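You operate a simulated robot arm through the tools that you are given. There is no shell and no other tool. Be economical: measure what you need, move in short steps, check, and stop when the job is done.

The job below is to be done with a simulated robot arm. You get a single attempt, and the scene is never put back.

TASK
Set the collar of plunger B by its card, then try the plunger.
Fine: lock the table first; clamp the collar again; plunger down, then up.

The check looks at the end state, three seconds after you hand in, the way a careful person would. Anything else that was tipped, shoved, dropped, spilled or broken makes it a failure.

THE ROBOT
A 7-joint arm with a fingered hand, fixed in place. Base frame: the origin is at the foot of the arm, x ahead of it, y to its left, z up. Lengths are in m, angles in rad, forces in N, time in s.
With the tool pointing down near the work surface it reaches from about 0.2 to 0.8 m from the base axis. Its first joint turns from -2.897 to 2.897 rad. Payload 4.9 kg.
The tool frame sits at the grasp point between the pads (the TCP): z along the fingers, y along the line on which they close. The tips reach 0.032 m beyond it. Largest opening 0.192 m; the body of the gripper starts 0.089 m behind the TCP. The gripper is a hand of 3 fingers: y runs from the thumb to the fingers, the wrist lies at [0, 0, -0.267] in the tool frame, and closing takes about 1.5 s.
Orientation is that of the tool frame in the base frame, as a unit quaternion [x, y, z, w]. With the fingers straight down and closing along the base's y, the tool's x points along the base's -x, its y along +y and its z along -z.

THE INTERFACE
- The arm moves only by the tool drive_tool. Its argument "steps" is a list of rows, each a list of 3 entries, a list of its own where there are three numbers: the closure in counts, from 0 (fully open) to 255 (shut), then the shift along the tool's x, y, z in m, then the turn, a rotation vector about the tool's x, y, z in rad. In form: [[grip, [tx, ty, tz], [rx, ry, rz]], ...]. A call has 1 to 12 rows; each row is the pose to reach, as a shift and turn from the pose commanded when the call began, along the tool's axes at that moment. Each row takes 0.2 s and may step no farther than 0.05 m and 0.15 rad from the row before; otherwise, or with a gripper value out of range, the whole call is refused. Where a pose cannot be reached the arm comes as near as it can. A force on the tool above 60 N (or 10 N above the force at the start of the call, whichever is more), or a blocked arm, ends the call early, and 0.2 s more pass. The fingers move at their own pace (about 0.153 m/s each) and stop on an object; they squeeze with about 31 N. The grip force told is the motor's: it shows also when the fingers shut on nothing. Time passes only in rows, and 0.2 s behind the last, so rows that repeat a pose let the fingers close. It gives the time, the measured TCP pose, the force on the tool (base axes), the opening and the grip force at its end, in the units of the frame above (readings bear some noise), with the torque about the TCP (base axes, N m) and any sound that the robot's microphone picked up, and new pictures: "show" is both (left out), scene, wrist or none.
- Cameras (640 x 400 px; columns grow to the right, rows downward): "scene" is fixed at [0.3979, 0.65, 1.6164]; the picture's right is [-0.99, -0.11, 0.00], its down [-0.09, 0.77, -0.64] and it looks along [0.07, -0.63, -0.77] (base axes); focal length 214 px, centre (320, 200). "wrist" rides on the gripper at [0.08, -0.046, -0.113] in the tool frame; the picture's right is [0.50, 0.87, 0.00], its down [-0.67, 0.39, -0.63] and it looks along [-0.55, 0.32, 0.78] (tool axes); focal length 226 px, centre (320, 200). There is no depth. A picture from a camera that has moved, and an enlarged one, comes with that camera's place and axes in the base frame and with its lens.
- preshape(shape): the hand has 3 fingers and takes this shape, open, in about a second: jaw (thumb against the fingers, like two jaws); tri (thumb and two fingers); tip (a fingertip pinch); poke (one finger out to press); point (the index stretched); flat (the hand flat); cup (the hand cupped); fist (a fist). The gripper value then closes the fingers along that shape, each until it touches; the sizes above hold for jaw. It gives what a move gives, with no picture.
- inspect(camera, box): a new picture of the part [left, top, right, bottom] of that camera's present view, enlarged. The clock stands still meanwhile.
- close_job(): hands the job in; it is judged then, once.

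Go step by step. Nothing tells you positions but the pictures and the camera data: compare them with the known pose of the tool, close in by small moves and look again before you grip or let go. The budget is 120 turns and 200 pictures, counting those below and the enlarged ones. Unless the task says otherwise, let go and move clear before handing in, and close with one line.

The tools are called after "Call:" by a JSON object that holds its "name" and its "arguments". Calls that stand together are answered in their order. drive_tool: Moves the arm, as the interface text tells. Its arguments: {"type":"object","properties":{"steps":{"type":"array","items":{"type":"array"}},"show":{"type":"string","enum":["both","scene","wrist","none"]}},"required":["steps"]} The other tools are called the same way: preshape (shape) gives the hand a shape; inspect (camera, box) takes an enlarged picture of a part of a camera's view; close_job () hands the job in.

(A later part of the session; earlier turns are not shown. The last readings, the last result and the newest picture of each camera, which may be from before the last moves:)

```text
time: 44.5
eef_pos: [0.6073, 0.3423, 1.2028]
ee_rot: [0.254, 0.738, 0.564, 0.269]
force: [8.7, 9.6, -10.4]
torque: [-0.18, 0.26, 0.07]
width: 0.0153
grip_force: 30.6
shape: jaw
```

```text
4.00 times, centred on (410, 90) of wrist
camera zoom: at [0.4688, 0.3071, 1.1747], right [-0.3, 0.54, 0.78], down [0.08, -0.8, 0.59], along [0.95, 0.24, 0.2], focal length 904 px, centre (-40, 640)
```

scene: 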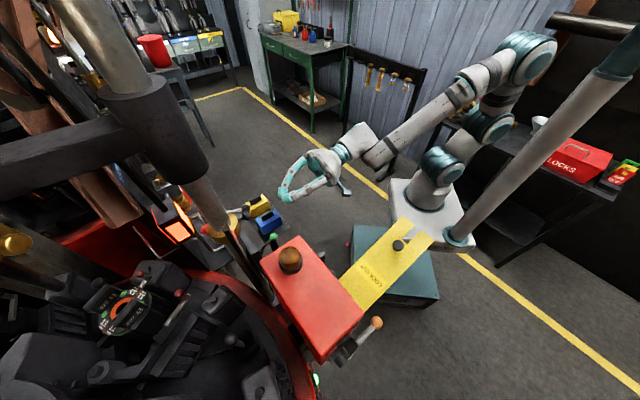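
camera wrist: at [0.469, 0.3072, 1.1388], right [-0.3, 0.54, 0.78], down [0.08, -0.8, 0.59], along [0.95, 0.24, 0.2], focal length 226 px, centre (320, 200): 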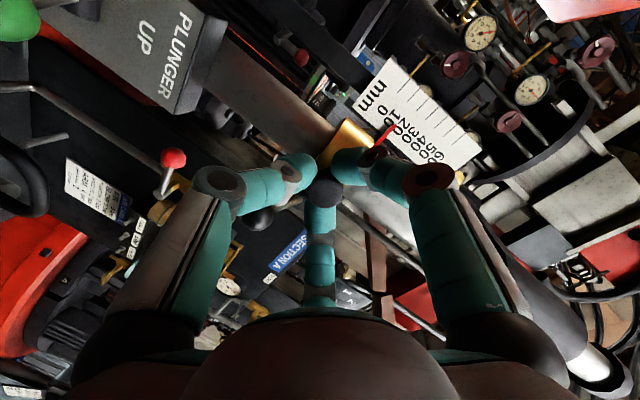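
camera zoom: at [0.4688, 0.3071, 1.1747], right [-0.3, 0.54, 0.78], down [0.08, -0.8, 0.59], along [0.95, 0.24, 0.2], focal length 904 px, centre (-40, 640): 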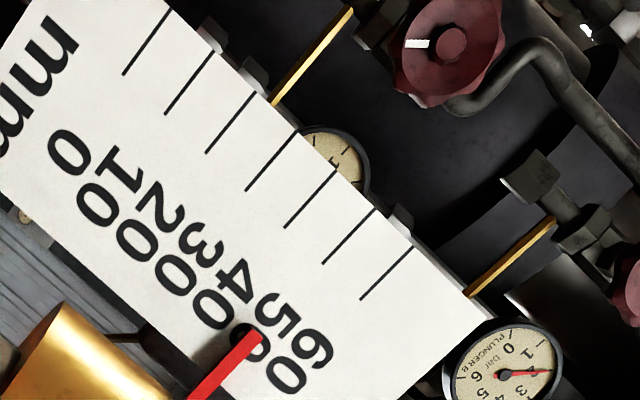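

By this view the pointer reads 50. Releasing and backing straight off.

Call:
{"name": "drive_tool", "arguments": {"steps": [[140, [0, 0, 0], [0, 0, 0]], [140, [0, 0, 0], [0, 0, 0]], [140, [0, 0, 0], [0, 0, 0]], [140, [0, 0, -0.03], [0, 0, 0]], [140, [0, 0, -0.07], [0, 0, 0]], [140, [0, 0, -0.11], [0, 0, 0]], [140, [-0.005, 0.03, -0.15], [0, 0, 0]]], "show": "wrist"}}

Call:
{"name": "inspect", "arguments": {"camera": "wrist", "box": [290, 60, 450, 180]}}

Call:
{"name": "inspect", "arguments": {"camera": "scene", "box": [190, 160, 300, 250]}}

```text
refused: row 7 steps farther than a row can; nothing moved
```

```text
3.33 times, centred on (370, 120) of wrist
camera zoom: at [0.4688, 0.3071, 1.1747], right [-0.3, 0.54, 0.78], down [0.08, -0.8, 0.59], along [0.95, 0.24, 0.2], focal length 754 px, centre (153, 467)
```

zoom: 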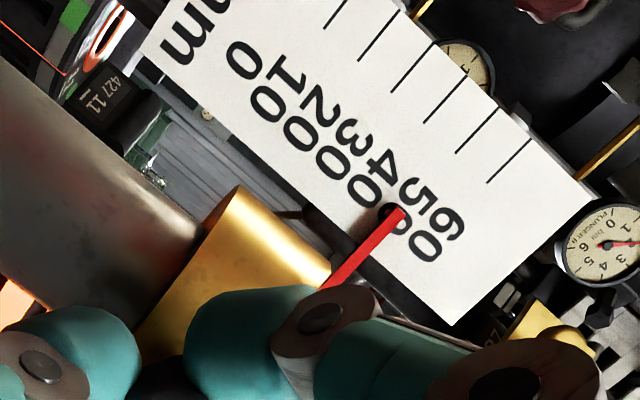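

```text
4.44 times, centred on (245, 205) of scene
camera zoom: at [0.3979, 0.65, 1.6164], right [-0.99, -0.11, 0.0], down [-0.09, 0.77, -0.64], along [0.07, -0.63, -0.77], focal length 953 px, centre (653, 178)
```

zoom: 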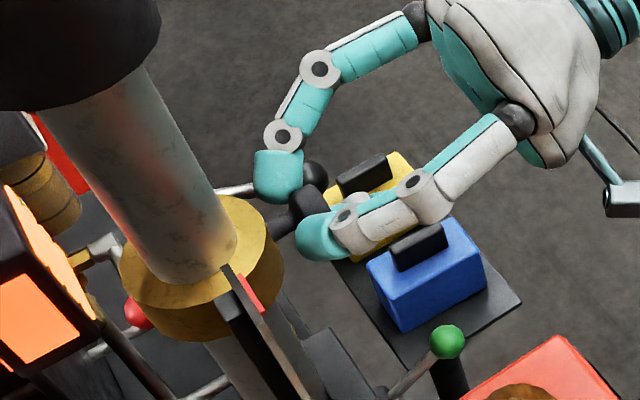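

Call:
{"name": "drive_tool", "arguments": {"steps": [[140, [0, 0, 0], [0, 0, 0]], [140, [0, 0, 0], [0, 0, 0]], [140, [0, 0, 0], [0, 0, 0]], [140, [0, 0, -0.03], [0, 0, 0]], [140, [0, 0, -0.07], [0, 0, 0]], [140, [0, 0, -0.11], [0, 0, 0]]], "show": "wrist"}}

Call:
{"name": "inspect", "arguments": {"camera": "wrist", "box": [290, 60, 450, 180]}}

Call:
{"name": "inspect", "arguments": {"camera": "scene", "box": [190, 160, 300, 250]}}

```text
time: 45.9
eef_pos: [0.5309, 0.2642, 1.2284]
ee_rot: [0.256, 0.738, 0.564, 0.268]
force: [-0.3, 0.4, -0.9]
torque: [0.02, -0.05, -0.02]
width: 0.0863
grip_force: 0.0
shape: jaw
camera wrist: at [0.3935, 0.2294, 1.1999], right [-0.3, 0.54, 0.79], down [0.08, -0.8, 0.59], along [0.95, 0.24, 0.19], focal length 226 px, centre (320, 200)
```

wrist: 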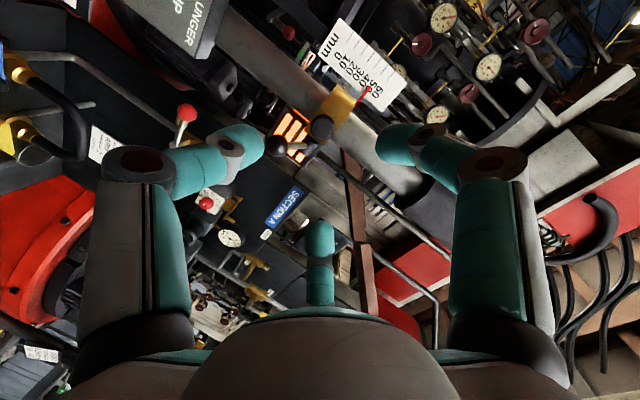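

```text
3.33 times, centred on (370, 120) of wrist
camera zoom: at [0.3935, 0.2294, 1.1999], right [-0.3, 0.54, 0.79], down [0.08, -0.8, 0.59], along [0.95, 0.24, 0.19], focal length 754 px, centre (153, 467)
```

zoom: 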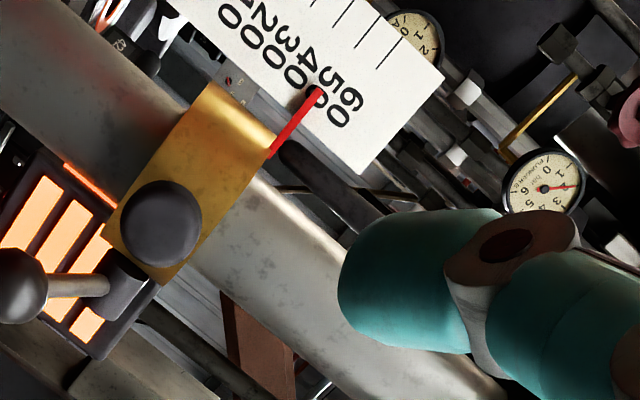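

```text
4.44 times, centred on (245, 205) of scene
camera zoom: at [0.3979, 0.65, 1.6164], right [-0.99, -0.11, 0.0], down [-0.09, 0.77, -0.64], along [0.07, -0.63, -0.77], focal length 953 px, centre (653, 178)
```

zoom: 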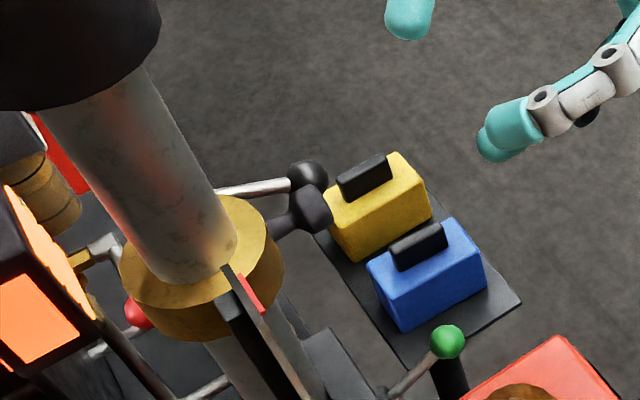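

The collar stayed put. The camera is now nearly level with the pointer, so this is a good view to read from.

Call:
{"name": "inspect", "arguments": {"camera": "wrist", "box": [330, 40, 410, 100]}}

```text
6.67 times, centred on (370, 70) of wrist
camera zoom: at [0.3935, 0.2294, 1.1999], right [-0.3, 0.54, 0.79], down [0.08, -0.8, 0.59], along [0.95, 0.24, 0.19], focal length 1507 px, centre (-13, 1067)
```

zoom: 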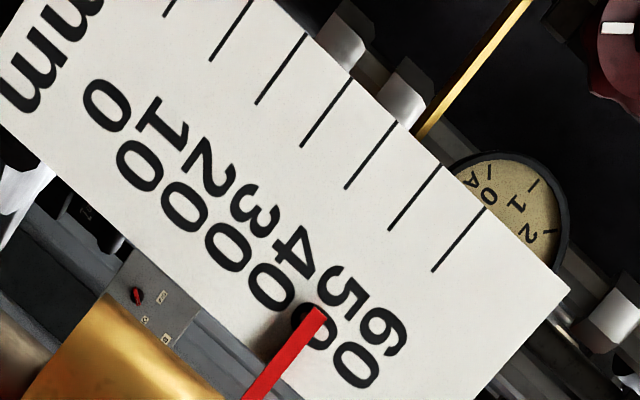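

The level view gives 50. Next is the clamp: the ball is now at about (0.641, 0.314, 1.179), and I'll raise it with the thumb from below. First I'll yaw the open hand so its upper fingers clear the rod.

Call:
{"name": "drive_tool", "arguments": {"steps": [[69, [-0.02, 0.0005, 0.008], [-0.0105, 0.097, -0.022]], [69, [-0.04, 0.001, 0.016], [-0.021, 0.194, -0.0435]], [69, [-0.06, 0.0015, 0.023], [-0.0315, 0.291, -0.065]], [69, [-0.081, 0.002, 0.031], [-0.042, 0.388, -0.087]]], "show": "wrist"}}

Call:
{"name": "inspect", "arguments": {"camera": "scene", "box": [190, 130, 310, 240]}}

```text
time: 46.9
eef_pos: [0.6116, 0.2324, 1.2328]
ee_rot: [0.104, 0.775, 0.606, 0.15]
force: [0.6, -0.2, 0.1]
torque: [-0.02, 0.03, 0.05]
width: 0.1397
grip_force: 0.1
shape: jaw
camera wrist: at [0.4985, 0.1461, 1.2043], right [-0.49, 0.38, 0.78], down [0.39, -0.71, 0.59], along [0.78, 0.59, 0.19], focal length 226 px, centre (320, 200)
```

wrist: 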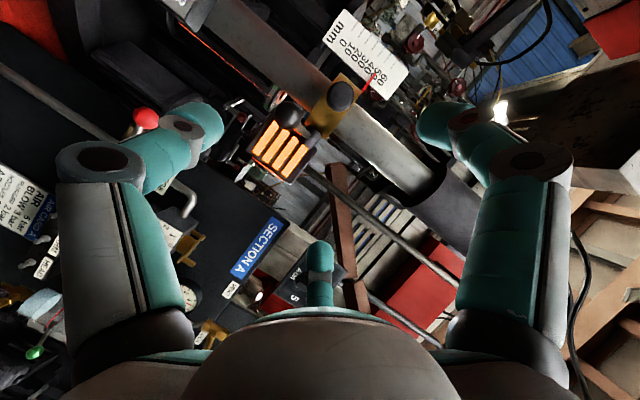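

```text
3.64 times, centred on (250, 185) of scene
camera zoom: at [0.3979, 0.65, 1.6164], right [-0.99, -0.11, 0.0], down [-0.09, 0.77, -0.64], along [0.07, -0.63, -0.77], focal length 780 px, centre (574, 254)
```

zoom: 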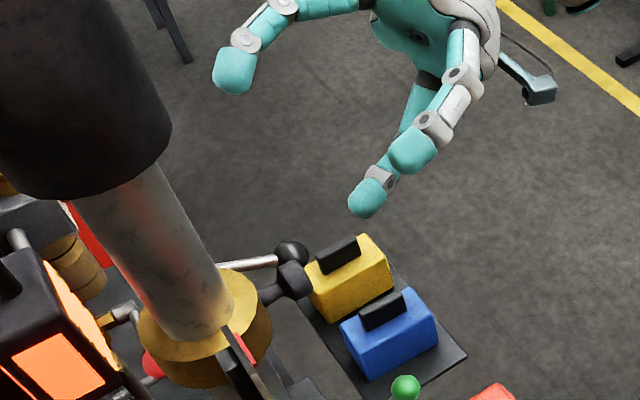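

Call:
{"name": "drive_tool", "arguments": {"steps": [[69, [0, -0.003, 0.03], [0, 0, 0]], [69, [0, -0.0033, 0.06], [0, 0, 0]], [69, [0, -0.0033, 0.0797], [0, 0, 0]]], "show": "wrist"}}

Call:
{"name": "inspect", "arguments": {"camera": "scene", "box": [190, 150, 300, 240]}}

Call:
{"name": "inspect", "arguments": {"camera": "wrist", "box": [160, 40, 400, 200]}}

```text
time: 47.6
eef_pos: [0.6413, 0.3034, 1.2113]
ee_rot: [0.103, 0.775, 0.605, 0.151]
force: [-0.5, 0.6, -0.1]
torque: [-0.03, 0.06, 0.02]
width: 0.1398
grip_force: 0.0
shape: jaw
camera wrist: at [0.527, 0.2177, 1.1829], right [-0.49, 0.38, 0.79], down [0.39, -0.71, 0.59], along [0.78, 0.59, 0.19], focal length 226 px, centre (320, 200)
```

wrist: 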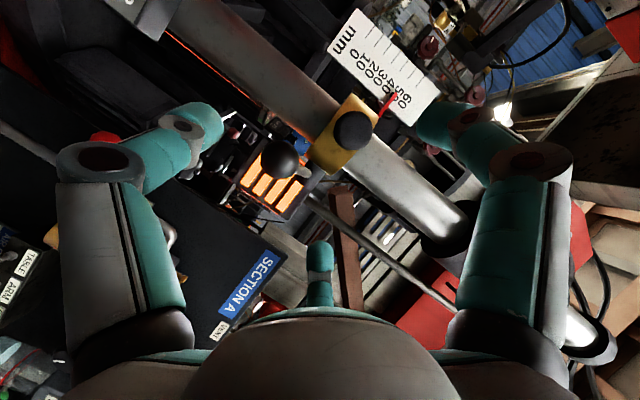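

```text
4.44 times, centred on (245, 195) of scene
camera zoom: at [0.3979, 0.65, 1.6164], right [-0.99, -0.11, 0.0], down [-0.09, 0.77, -0.64], along [0.07, -0.63, -0.77], focal length 953 px, centre (653, 222)
```

zoom: 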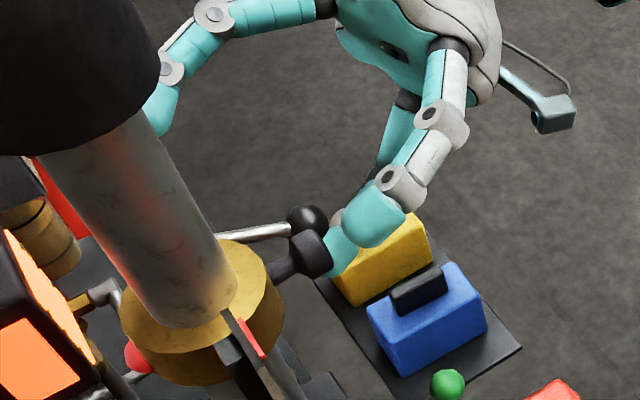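

```text
2.50 times, centred on (280, 120) of wrist
camera zoom: at [0.527, 0.2177, 1.1829], right [-0.49, 0.38, 0.79], down [0.39, -0.71, 0.59], along [0.78, 0.59, 0.19], focal length 565 px, centre (420, 400)
```

zoom: 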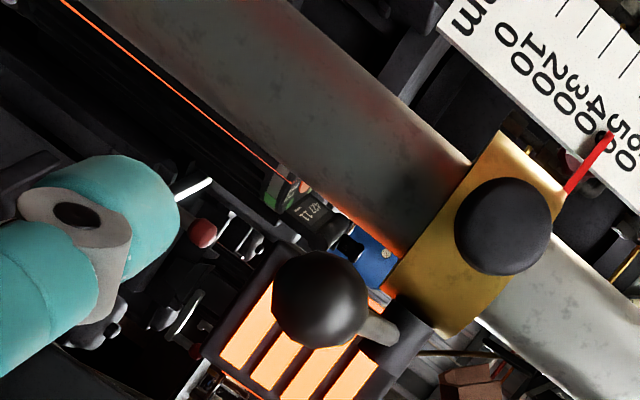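

The thumb tip falls about 1–2 cm short of the ball, so I'll advance 2.8 cm, staying below it.

Call:
{"name": "drive_tool", "arguments": {"steps": [[69, [0, -0.003, 0.014], [0, 0, 0]], [69, [0, -0.003, 0.028], [0, 0, 0]]], "show": "wrist"}}

Call:
{"name": "inspect", "arguments": {"camera": "scene", "box": [190, 150, 300, 240]}}

Call:
{"name": "inspect", "arguments": {"camera": "wrist", "box": [160, 80, 400, 240]}}

```text
time: 48.2
eef_pos: [0.6496, 0.3291, 1.2034]
ee_rot: [0.103, 0.775, 0.605, 0.151]
force: [0.3, 0.2, 0.3]
torque: [0.02, -0.02, -0.04]
width: 0.1396
grip_force: 0.0
shape: jaw
camera wrist: at [0.5369, 0.2424, 1.1741], right [-0.49, 0.38, 0.79], down [0.39, -0.71, 0.59], along [0.78, 0.59, 0.19], focal length 226 px, centre (320, 200)
```

wrist: 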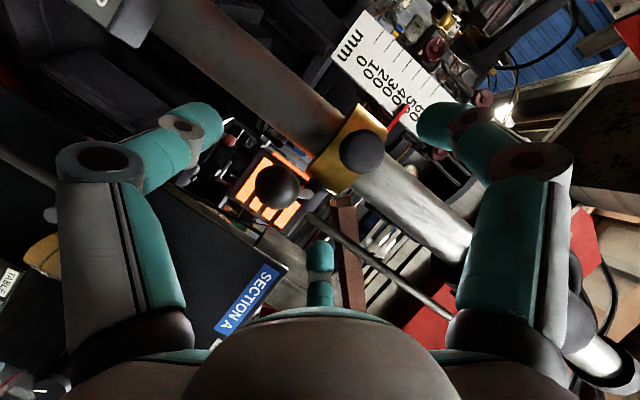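

```text
4.44 times, centred on (245, 195) of scene
camera zoom: at [0.3979, 0.65, 1.6164], right [-0.99, -0.11, 0.0], down [-0.09, 0.77, -0.64], along [0.07, -0.63, -0.77], focal length 953 px, centre (653, 222)
```

zoom: 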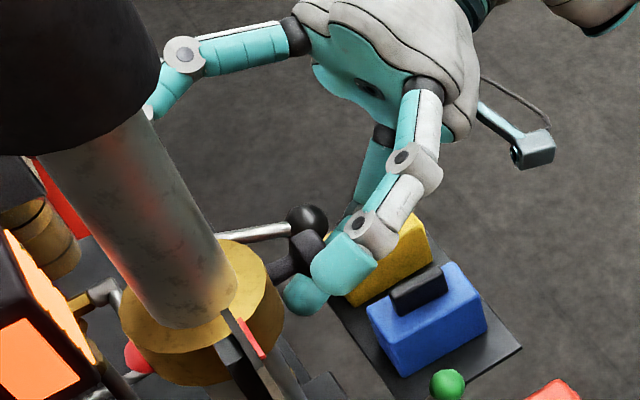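

```text
2.50 times, centred on (280, 160) of wrist
camera zoom: at [0.5369, 0.2424, 1.1741], right [-0.49, 0.38, 0.79], down [0.39, -0.71, 0.59], along [0.78, 0.59, 0.19], focal length 565 px, centre (420, 300)
```

zoom: 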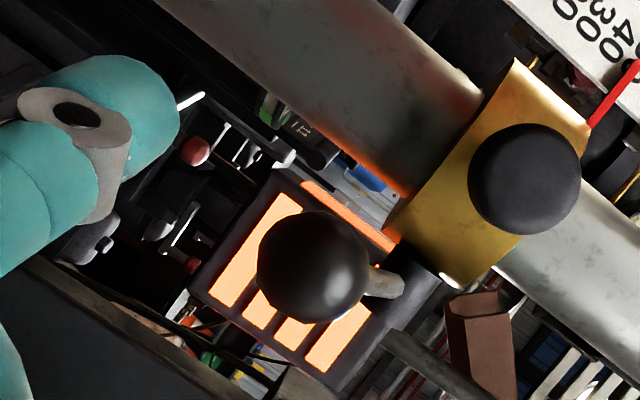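

The thumb is under the ball. Raising it steadily.

Call:
{"name": "drive_tool", "arguments": {"steps": [[69, [0.004, 0.0146, -0.0033], [0, 0, 0]], [69, [0.003, 0.0272, -0.0062], [0, 0, 0]], [69, [0.002, 0.035, -0.008], [0, 0, 0]], [69, [0.0013, 0.0428, -0.0098], [0, 0, 0]], [69, [0.0005, 0.0506, -0.0116], [0, 0, 0]]], "show": "wrist"}}

Call:
{"name": "inspect", "arguments": {"camera": "scene", "box": [190, 150, 300, 240]}}

Call:
{"name": "inspect", "arguments": {"camera": "wrist", "box": [200, 60, 440, 220]}}

```text
time: 49.5
eef_pos: [0.6453, 0.3314, 1.255]
ee_rot: [0.103, 0.774, 0.606, 0.152]
force: [-0.4, -2.7, -3.3]
torque: [-0.16, 0.04, -0.03]
width: 0.1403
grip_force: 0.0
shape: jaw
camera wrist: at [0.5314, 0.2449, 1.2262], right [-0.49, 0.38, 0.78], down [0.39, -0.71, 0.59], along [0.78, 0.59, 0.19], focal length 226 px, centre (320, 200)
```

wrist: 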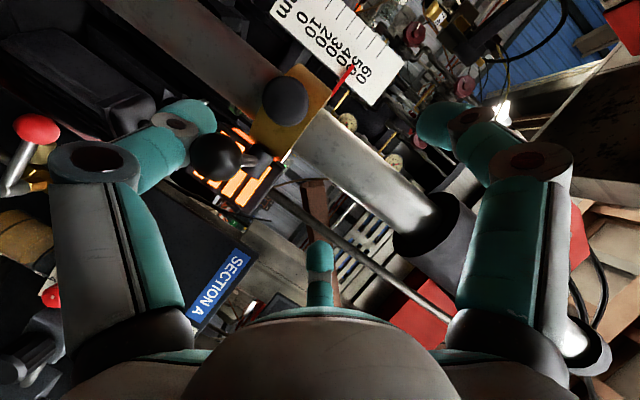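

```text
4.44 times, centred on (245, 195) of scene
camera zoom: at [0.3979, 0.65, 1.6164], right [-0.99, -0.11, 0.0], down [-0.09, 0.77, -0.64], along [0.07, -0.63, -0.77], focal length 953 px, centre (653, 222)
```

zoom: 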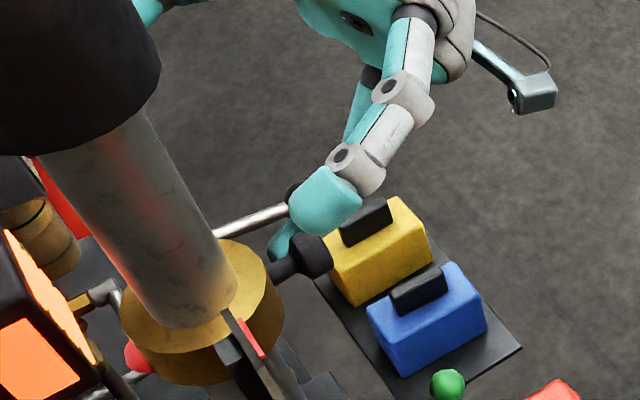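

```text
2.50 times, centred on (320, 140) of wrist
camera zoom: at [0.5314, 0.2449, 1.2262], right [-0.49, 0.38, 0.78], down [0.39, -0.71, 0.59], along [0.78, 0.59, 0.19], focal length 565 px, centre (320, 350)
```

zoom: 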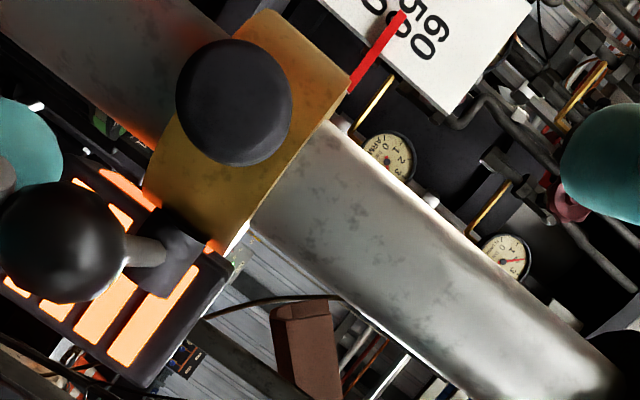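

Call:
{"name": "drive_tool", "arguments": {"steps": [[69, [-0.0008, 0.0078, -0.0018], [0, 0, 0]], [69, [-0.0017, 0.0156, -0.0036], [0, 0, 0]], [69, [-0.0026, 0.0233, -0.0053], [0, 0, 0]]], "show": "none"}}

Call:
{"name": "inspect", "arguments": {"camera": "scene", "box": [190, 150, 300, 240]}}

Call:
{"name": "inspect", "arguments": {"camera": "wrist", "box": [160, 20, 400, 180]}}

```text
time: 50.2
eef_pos: [0.6431, 0.3319, 1.2787]
ee_rot: [0.103, 0.774, 0.606, 0.151]
force: [-0.2, -0.2, 0.5]
torque: [-0.01, -0.01, 0.02]
width: 0.1396
grip_force: 0.1
shape: jaw
```

```text
4.44 times, centred on (245, 195) of scene
camera zoom: at [0.3979, 0.65, 1.6164], right [-0.99, -0.11, 0.0], down [-0.09, 0.77, -0.64], along [0.07, -0.63, -0.77], focal length 953 px, centre (653, 222)
```

zoom: 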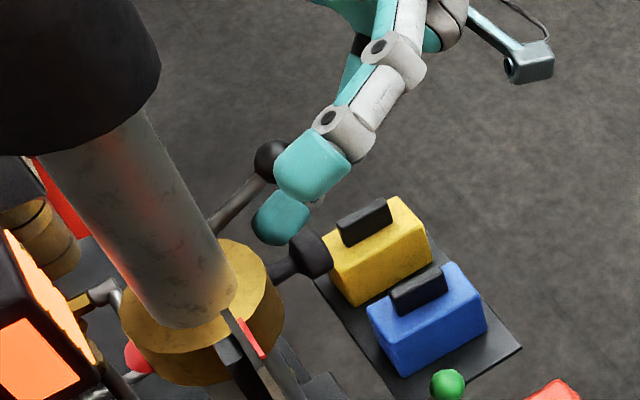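

```text
2.50 times, centred on (280, 100) of wrist
camera zoom: at [0.531, 0.2447, 1.2501], right [-0.49, 0.38, 0.79], down [0.39, -0.71, 0.59], along [0.78, 0.59, 0.19], focal length 565 px, centre (420, 450)
```

zoom: 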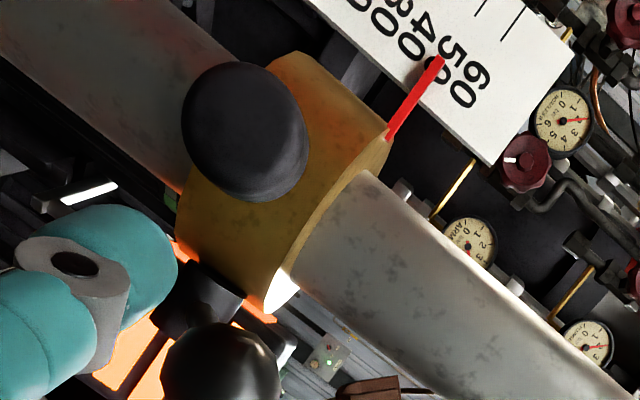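

The lever has snapped back up to its original clamped angle (ball z ≈ 1.23), and the collar hasn't moved. I'll back away and verify the reading.

Call:
{"name": "drive_tool", "arguments": {"steps": [[69, [0, 0, -0.04], [0, 0, 0]], [69, [0, 0, -0.08], [0, 0, 0]], [69, [0, -0.02, -0.12], [0, 0, 0]], [69, [0, -0.04, -0.16], [0, 0, 0]]], "show": "wrist"}}

Call:
{"name": "inspect", "arguments": {"camera": "wrist", "box": [290, 20, 390, 110]}}

Call:
{"name": "inspect", "arguments": {"camera": "scene", "box": [190, 150, 300, 240]}}

```text
time: 51.2
eef_pos: [0.5894, 0.1751, 1.2744]
ee_rot: [0.103, 0.775, 0.605, 0.152]
force: [1.0, -0.4, 1.1]
torque: [0.01, 0.01, 0.02]
width: 0.1398
grip_force: 0.1
shape: jaw
camera wrist: at [0.4749, 0.089, 1.2467], right [-0.49, 0.38, 0.78], down [0.39, -0.71, 0.59], along [0.78, 0.59, 0.19], focal length 226 px, centre (320, 200)
```

wrist: 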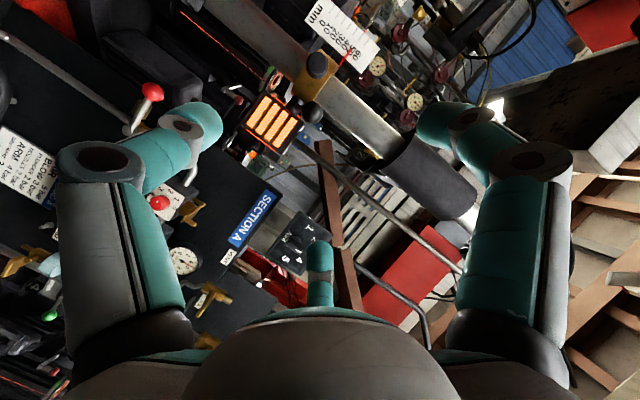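

```text
4.44 times, centred on (340, 65) of wrist
camera zoom: at [0.4749, 0.089, 1.2467], right [-0.49, 0.38, 0.78], down [0.39, -0.71, 0.59], along [0.78, 0.59, 0.19], focal length 1005 px, centre (231, 800)
```

zoom: 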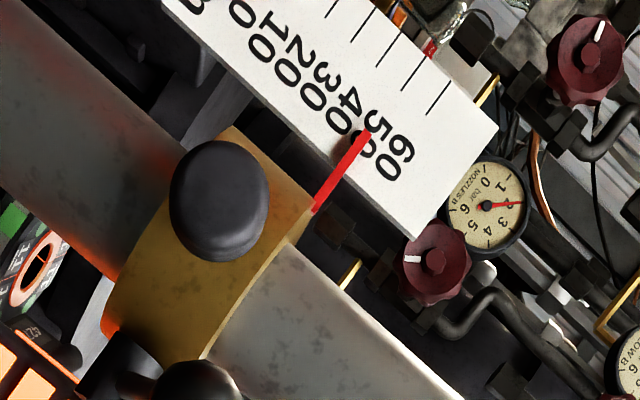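

```text
4.44 times, centred on (245, 195) of scene
camera zoom: at [0.3979, 0.65, 1.6164], right [-0.99, -0.11, 0.0], down [-0.09, 0.77, -0.64], along [0.07, -0.63, -0.77], focal length 953 px, centre (653, 222)
```

zoom: 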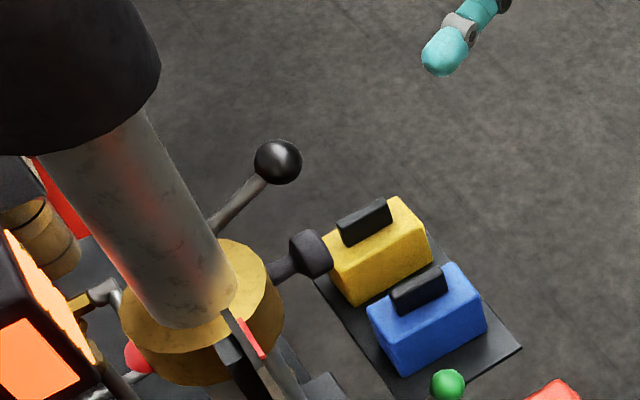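

I read between 48 and 50 from slightly above. For a proper reading I'll bring the camera level with the pointer (z ≈ 1.21).

Call:
{"name": "drive_tool", "arguments": {"steps": [[69, [0.004, -0.034, 0.008], [0, 0, 0]], [69, [0.004, -0.034, 0.008], [0, 0, 0]]], "show": "none"}}

Call:
{"name": "inspect", "arguments": {"camera": "wrist", "box": [300, 20, 380, 90]}}

```text
time: 51.9
eef_pos: [0.5901, 0.1757, 1.2399]
ee_rot: [0.104, 0.774, 0.606, 0.15]
force: [0.1, 0.4, 0.7]
torque: [-0.02, 0.01, -0.01]
width: 0.14
grip_force: 0.0
shape: jaw
```

```text
5.71 times, centred on (340, 55) of wrist
camera zoom: at [0.4747, 0.089, 1.2111], right [-0.49, 0.38, 0.79], down [0.39, -0.71, 0.59], along [0.78, 0.59, 0.19], focal length 1292 px, centre (206, 1029)
```

zoom: 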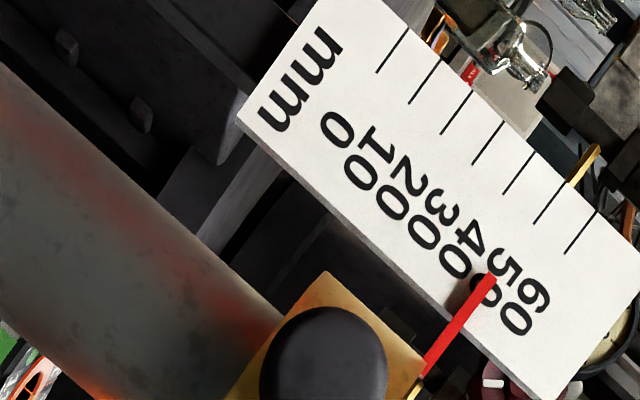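

A level view gives about 49 mm, within about 1 mm of 50. I'll accept that, since the scale has 10 mm divisions and re-unclamping risks more than it gains.

Next is the plunger valve: its green-ball lever is at about (0.591, 0.322, 1.0) and currently tilts to UP. I'll swing the hand down in front of it.

Call:
{"name": "drive_tool", "arguments": {"steps": [[100, [0.02, -0.031, 0.0125], [0.0072, -0.065, 0.0148]], [120, [0.04, -0.062, 0.025], [0.0143, -0.13, 0.0297]], [140, [0.06, -0.0935, 0.0375], [0.0215, -0.1945, 0.0445]], [140, [0.08, -0.125, 0.05], [0.0287, -0.259, 0.0593]], [140, [0.1, -0.156, 0.0625], [0.0358, -0.324, 0.0742]], [140, [0.12, -0.187, 0.075], [0.043, -0.389, 0.089]]], "show": "both"}}

Call:
{"name": "inspect", "arguments": {"camera": "wrist", "box": [200, 40, 460, 220]}}

Call:
{"name": "inspect", "arguments": {"camera": "scene", "box": [200, 170, 320, 260]}}

```text
time: 53.2
eef_pos: [0.5082, 0.2402, 1.0294]
ee_rot: [0.256, 0.738, 0.564, 0.269]
force: [-0.7, 0.1, -1.1]
torque: [0.02, -0.02, 0.03]
width: 0.0867
grip_force: 0.0
shape: jaw
camera wrist: at [0.3689, 0.2044, 0.9997], right [-0.3, 0.54, 0.78], down [0.08, -0.8, 0.59], along [0.95, 0.24, 0.19], focal length 226 px, centre (320, 200)
```

scene: 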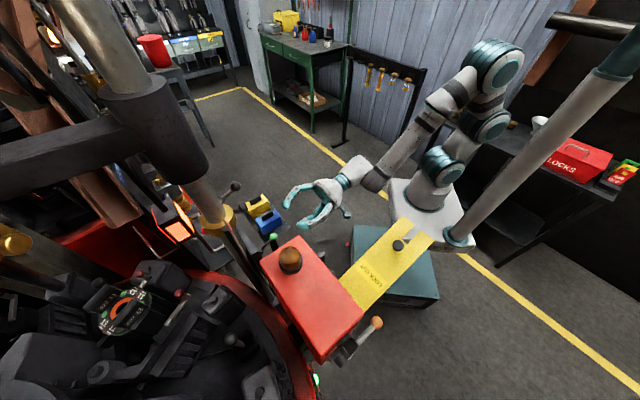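
wrist: 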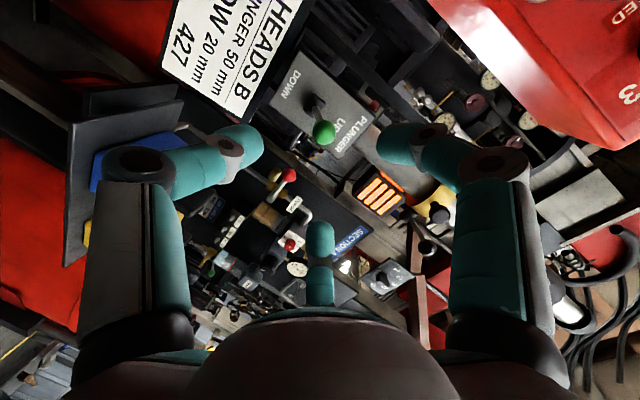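

```text
2.22 times, centred on (330, 130) of wrist
camera zoom: at [0.3689, 0.2044, 0.9997], right [-0.3, 0.54, 0.78], down [0.08, -0.8, 0.59], along [0.95, 0.24, 0.19], focal length 502 px, centre (298, 356)
```

zoom: 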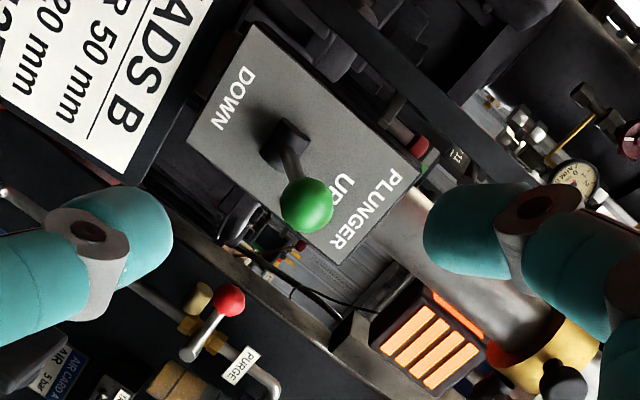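

```text
4.44 times, centred on (260, 215) of scene
camera zoom: at [0.3979, 0.65, 1.6164], right [-0.99, -0.11, 0.0], down [-0.09, 0.77, -0.64], along [0.07, -0.63, -0.77], focal length 953 px, centre (587, 133)
```

zoom: 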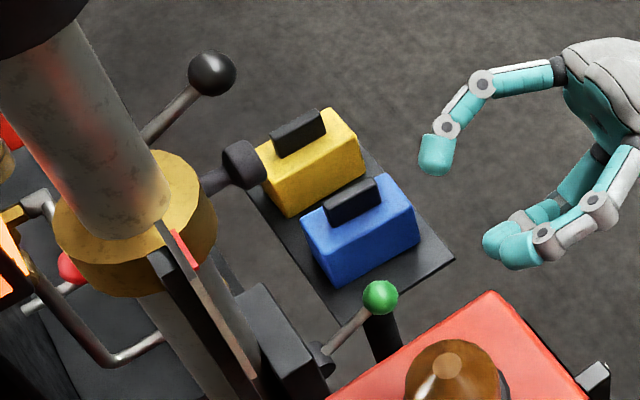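

The lever is at UP, and its ball sits exactly on the tool axis 0.114 m ahead. Advancing 0.10 m and gripping the ball.

Call:
{"name": "drive_tool", "arguments": {"steps": [[140, [0, 0, 0.035], [0, 0, 0]], [140, [0, 0, 0.07], [0, 0, 0]], [140, [0, 0, 0.104], [0, 0, 0]], [200, [0, 0, 0.104], [0, 0, 0]], [255, [0, 0, 0.104], [0, 0, 0]], [255, [0, 0, 0.104], [0, 0, 0]], [255, [0, 0, 0.104], [0, 0, 0]]], "show": "wrist"}}

Call:
{"name": "inspect", "arguments": {"camera": "scene", "box": [200, 170, 320, 260]}}

Call:
{"name": "inspect", "arguments": {"camera": "wrist", "box": [200, 40, 460, 220]}}

```text
time: 54.9
eef_pos: [0.5802, 0.3132, 1.0057]
ee_rot: [0.255, 0.739, 0.563, 0.268]
force: [21.3, 21.7, -10.1]
torque: [-0.06, 0.05, -0.01]
width: 0.0094
grip_force: 31.4
shape: jaw
camera wrist: at [0.4409, 0.2778, 0.9763], right [-0.3, 0.54, 0.79], down [0.08, -0.8, 0.59], along [0.95, 0.24, 0.19], focal length 226 px, centre (320, 200)
```

wrist: 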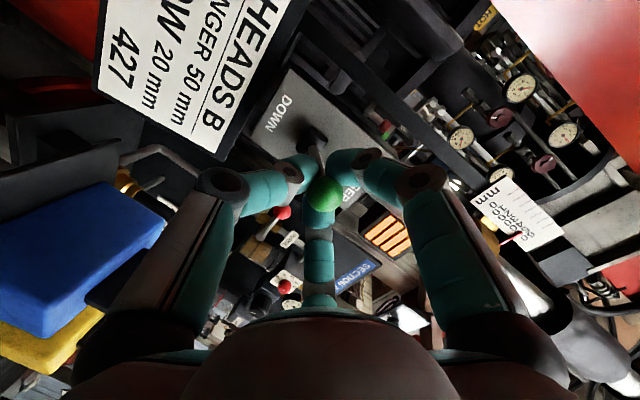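

```text
4.44 times, centred on (260, 215) of scene
camera zoom: at [0.3979, 0.65, 1.6164], right [-0.99, -0.11, 0.0], down [-0.09, 0.77, -0.64], along [0.07, -0.63, -0.77], focal length 953 px, centre (587, 133)
```

zoom: 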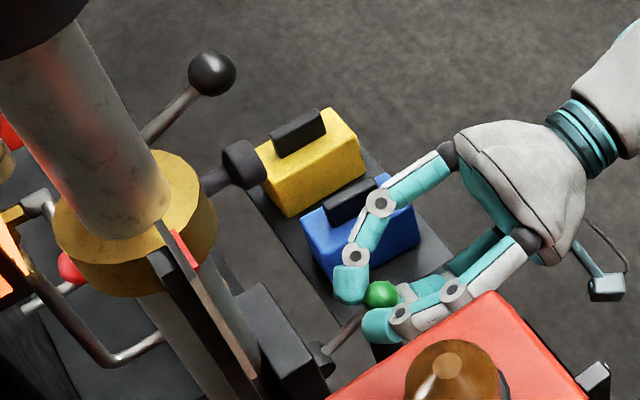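

```text
2.22 times, centred on (330, 130) of wrist
camera zoom: at [0.4409, 0.2778, 0.9763], right [-0.3, 0.54, 0.79], down [0.08, -0.8, 0.59], along [0.95, 0.24, 0.19], focal length 502 px, centre (298, 356)
```

zoom: 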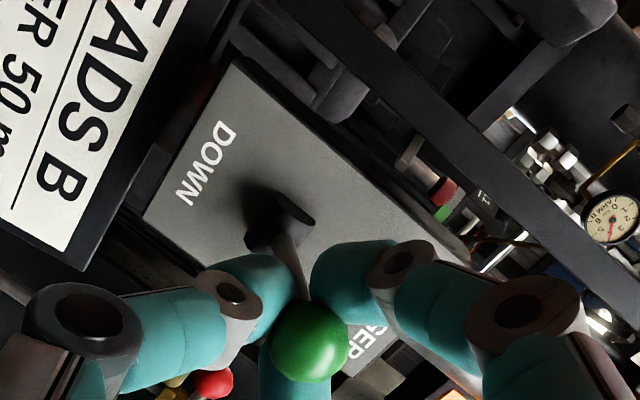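

I hold the lever just behind its ball. I'll ease forward slightly, then swing down through the arc to DOWN.

Call:
{"name": "drive_tool", "arguments": {"steps": [[255, [0, 0, 0.004], [0, 0, 0]], [255, [0.0011, -0.0097, 0.0045], [0, 0, 0]], [255, [0.0021, -0.0194, 0.0055], [0, 0, 0]], [255, [0.0032, -0.029, 0.0085], [0, 0, 0]], [255, [0.0042, -0.0388, 0.0125], [0, 0, 0]], [255, [0.0053, -0.0475, 0.016], [0, 0, 0]], [255, [0.0058, -0.0533, 0.018], [0, 0, 0]]], "show": "wrist"}}

Call:
{"name": "inspect", "arguments": {"camera": "scene", "box": [180, 150, 320, 260]}}

Call:
{"name": "inspect", "arguments": {"camera": "wrist", "box": [200, 40, 460, 220]}}

```text
time: 56.5
eef_pos: [0.5827, 0.316, 0.9496]
ee_rot: [0.257, 0.738, 0.563, 0.269]
force: [0.6, -0.9, 0.3]
torque: [-0.01, 0.01, 0.01]
width: 0.0081
grip_force: 31.8
shape: jaw
camera wrist: at [0.4443, 0.2807, 0.921], right [-0.3, 0.54, 0.79], down [0.08, -0.8, 0.59], along [0.95, 0.24, 0.19], focal length 226 px, centre (320, 200)
```

wrist: 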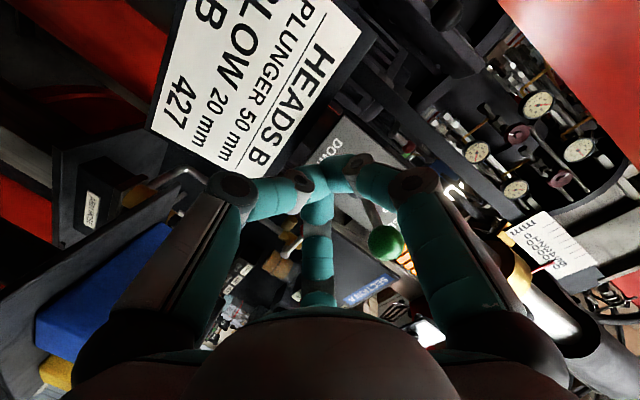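

```text
3.64 times, centred on (250, 205) of scene
camera zoom: at [0.3979, 0.65, 1.6164], right [-0.99, -0.11, 0.0], down [-0.09, 0.77, -0.64], along [0.07, -0.63, -0.77], focal length 780 px, centre (574, 182)
```

zoom: 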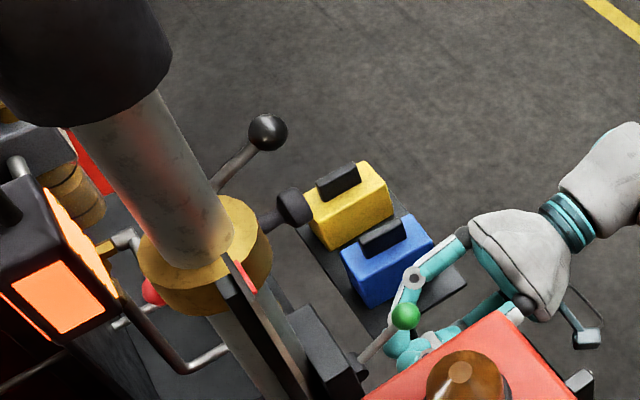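

```text
2.22 times, centred on (330, 130) of wrist
camera zoom: at [0.4443, 0.2807, 0.921], right [-0.3, 0.54, 0.79], down [0.08, -0.8, 0.59], along [0.95, 0.24, 0.19], focal length 502 px, centre (298, 356)
```

zoom: 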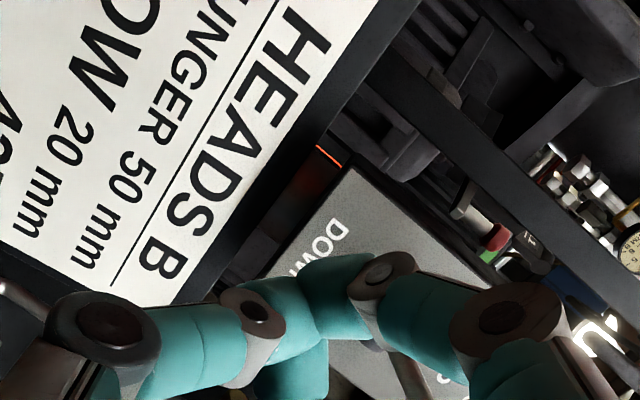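

The fingers slipped off under the ball and the lever is still UP. I'll back out, pitch the closed hand down, and press the ball from above as I did with the clamp lever.

Call:
{"name": "drive_tool", "arguments": {"steps": [[255, [0, -0.004, -0.04], [0, 0, 0]], [255, [0, -0.004, -0.08], [0, 0, 0]], [255, [0, -0.002, -0.11], [0, 0, 0]], [255, [-0.004, 0.04, -0.12], [0.13, 0, 0]], [255, [-0.008, 0.08, -0.128], [0.26, 0, 0]], [255, [-0.0127, 0.12, -0.136], [0.39, 0, 0]], [255, [-0.0127, 0.13, -0.136], [0.52, 0, 0]], [255, [-0.0127, 0.13, -0.136], [0.65, 0, 0]]], "show": "wrist"}}

Call:
{"name": "inspect", "arguments": {"camera": "scene", "box": [180, 150, 340, 270]}}

```text
time: 58.2
eef_pos: [0.5159, 0.2502, 1.1216]
ee_rot: [0.365, 0.855, 0.335, 0.155]
force: [-2.9, -2.1, -3.8]
torque: [0.18, -0.51, 0.01]
width: 0.0079
grip_force: 30.9
shape: jaw
camera wrist: at [0.3801, 0.2333, 1.1706], right [0.11, 0.81, 0.58], down [0.34, -0.58, 0.74], along [0.93, 0.12, -0.34], focal length 226 px, centre (320, 200)
```

wrist: 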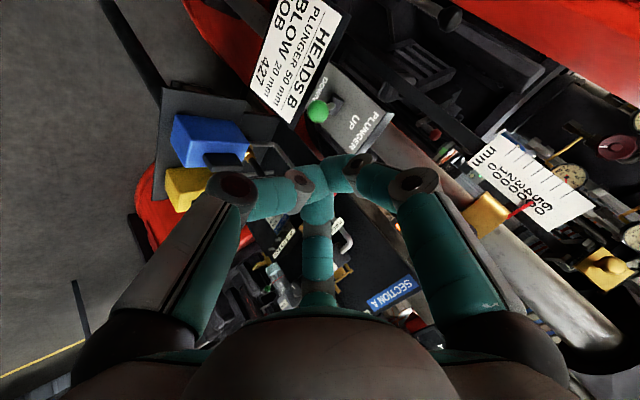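

```text
3.33 times, centred on (260, 210) of scene
camera zoom: at [0.3979, 0.65, 1.6164], right [-0.99, -0.11, 0.0], down [-0.09, 0.77, -0.64], along [0.07, -0.63, -0.77], focal length 715 px, centre (520, 167)
```

zoom: 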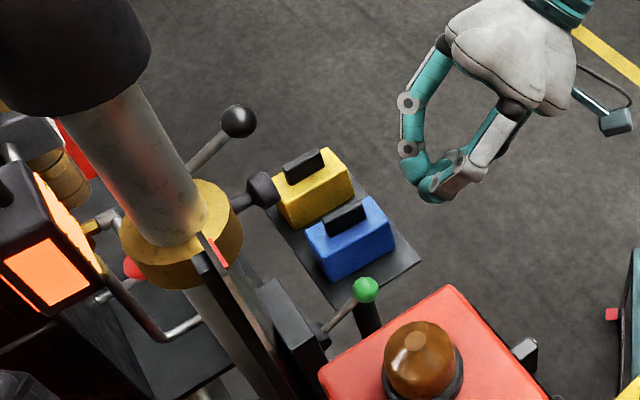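

Call:
{"name": "drive_tool", "arguments": {"steps": [[255, [0.002, 0.012, 0.04], [0, 0, 0]], [255, [0.0042, 0.0175, 0.0796], [0, 0, 0]], [255, [0.0042, 0.0175, 0.0896], [0, 0, 0]]], "show": "wrist"}}

Call:
{"name": "inspect", "arguments": {"camera": "scene", "box": [200, 170, 320, 260]}}

```text
time: 59.0
eef_pos: [0.559, 0.2933, 1.0499]
ee_rot: [0.329, 0.879, 0.298, 0.173]
force: [0.0, 0.4, 0.1]
torque: [-0.02, 0.01, -0.01]
width: 0.0077
grip_force: 30.9
shape: jaw
camera wrist: at [0.4227, 0.2734, 1.097], right [0.05, 0.87, 0.5], down [0.35, -0.48, 0.8], along [0.93, 0.14, -0.33], focal length 226 px, centre (320, 200)
```

wrist: 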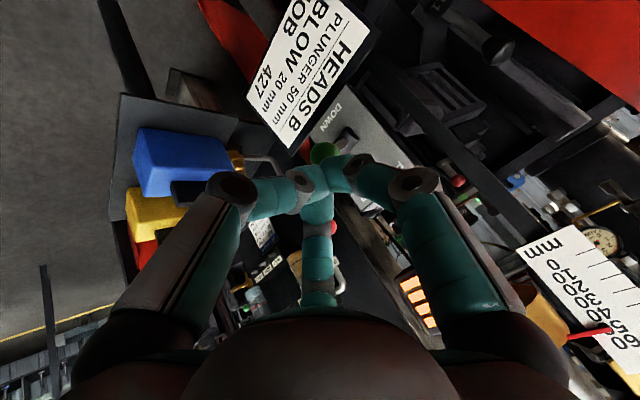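

```text
4.44 times, centred on (260, 215) of scene
camera zoom: at [0.3979, 0.65, 1.6164], right [-0.99, -0.11, 0.0], down [-0.09, 0.77, -0.64], along [0.07, -0.63, -0.77], focal length 953 px, centre (587, 133)
```

zoom: 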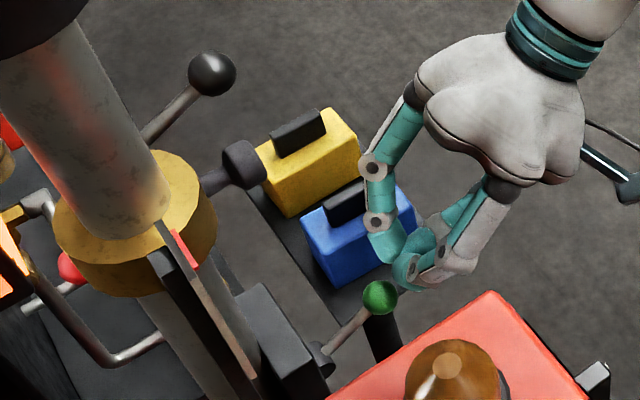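

Call:
{"name": "drive_tool", "arguments": {"steps": [[255, [-0.002, 0.0127, -0.0152], [0, 0, 0]], [255, [-0.0009, 0.0261, -0.0041], [0, 0, 0]], [255, [0.0007, 0.0165, 0.0073], [0, 0, 0]], [255, [0.0018, 0.0102, 0.0149], [0, 0, 0]], [255, [0.0029, 0.0038, 0.0226], [0, 0, 0]], [255, [0.004, -0.0026, 0.0302], [0, 0, 0]], [255, [0.005, -0.0089, 0.0378], [0, 0, 0]]], "show": "wrist"}}

Call:
{"name": "inspect", "arguments": {"camera": "scene", "box": [200, 170, 320, 260]}}

```text
time: 60.6
eef_pos: [0.5693, 0.3071, 1.0138]
ee_rot: [0.328, 0.879, 0.299, 0.173]
force: [-0.1, -1.1, 0.0]
torque: [-0.03, 0.01, 0.01]
width: 0.008
grip_force: 31.6
shape: jaw
camera wrist: at [0.4335, 0.2869, 1.0613], right [0.05, 0.87, 0.5], down [0.36, -0.48, 0.8], along [0.93, 0.14, -0.33], focal length 226 px, centre (320, 200)
```

wrist: 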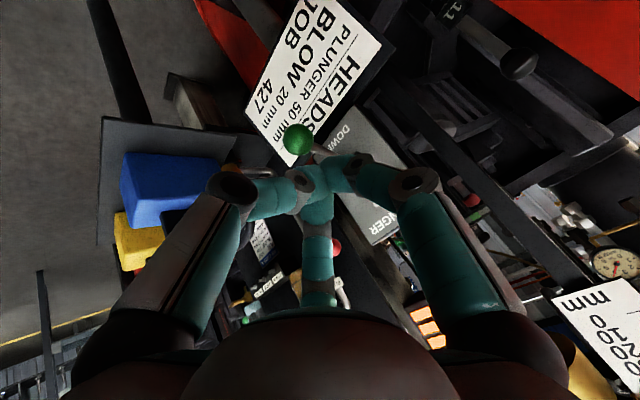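

```text
4.44 times, centred on (260, 215) of scene
camera zoom: at [0.3979, 0.65, 1.6164], right [-0.99, -0.11, 0.0], down [-0.09, 0.77, -0.64], along [0.07, -0.63, -0.77], focal length 953 px, centre (587, 133)
```

zoom: 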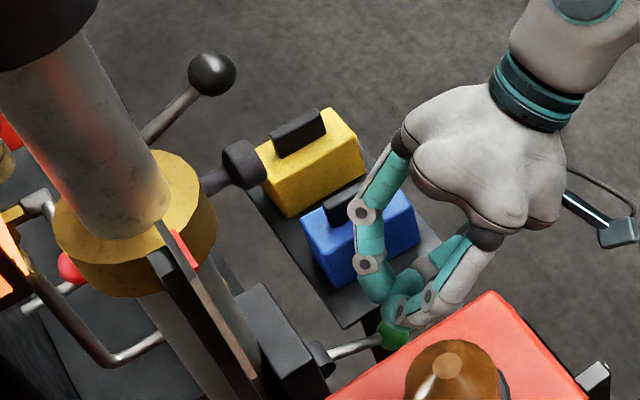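

The valve lever snapped to DOWN. I'll rise clear and see whether the plunger responds.

Call:
{"name": "drive_tool", "arguments": {"steps": [[255, [-0.004, 0.025, -0.03], [0, 0, 0]], [255, [-0.004, 0.03, -0.06], [0, 0, 0]], [255, [0, 0.03, -0.1], [0, 0, 0]], [255, [0, 0.03, -0.14], [0, 0, 0]]], "show": "both"}}

Call:
{"name": "inspect", "arguments": {"camera": "wrist", "box": [280, 20, 520, 200]}}

Call:
{"name": "inspect", "arguments": {"camera": "scene", "box": [100, 80, 320, 260]}}

```text
time: 61.6
eef_pos: [0.5142, 0.2682, 1.1385]
ee_rot: [0.328, 0.88, 0.297, 0.171]
force: [-0.4, 0.5, -0.9]
torque: [0.05, -0.01, 0.01]
width: 0.0082
grip_force: 31.4
shape: jaw
camera wrist: at [0.3775, 0.2476, 1.1868], right [0.05, 0.87, 0.5], down [0.36, -0.48, 0.8], along [0.93, 0.14, -0.33], focal length 226 px, centre (320, 200)
```

scene: 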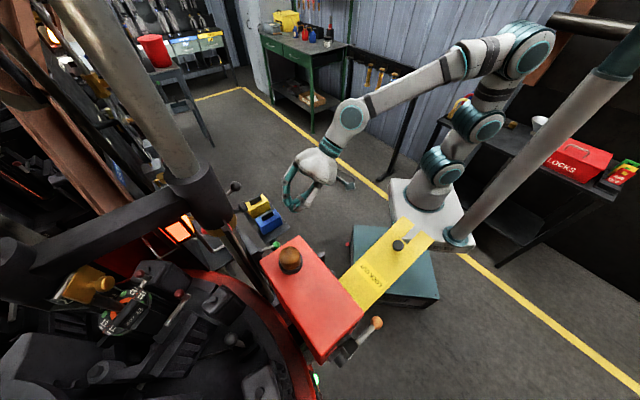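
wrist: 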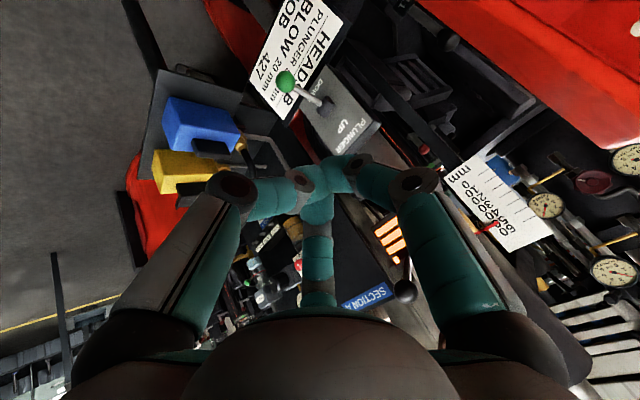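

```text
2.22 times, centred on (400, 110) of wrist
camera zoom: at [0.3775, 0.2476, 1.1868], right [0.05, 0.87, 0.5], down [0.36, -0.48, 0.8], along [0.93, 0.14, -0.33], focal length 502 px, centre (142, 400)
```

zoom: 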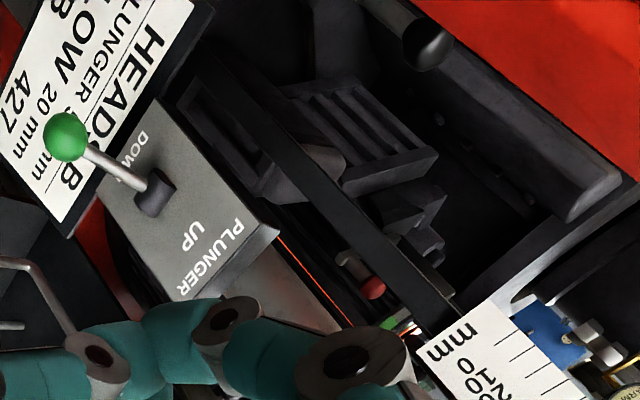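

```text
2.22 times, centred on (210, 170) of scene
camera zoom: at [0.3979, 0.65, 1.6164], right [-0.99, -0.11, 0.0], down [-0.09, 0.77, -0.64], along [0.07, -0.63, -0.77], focal length 477 px, centre (564, 267)
```

zoom: 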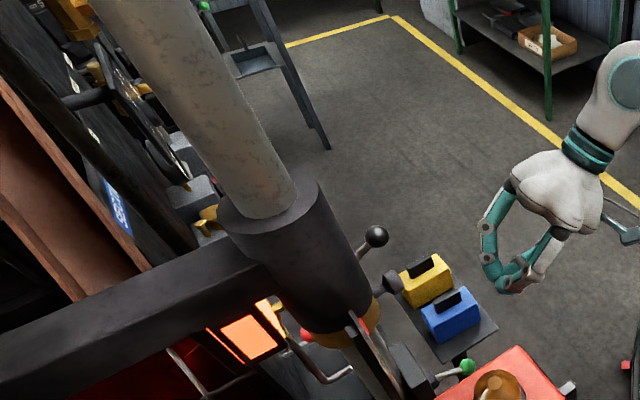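

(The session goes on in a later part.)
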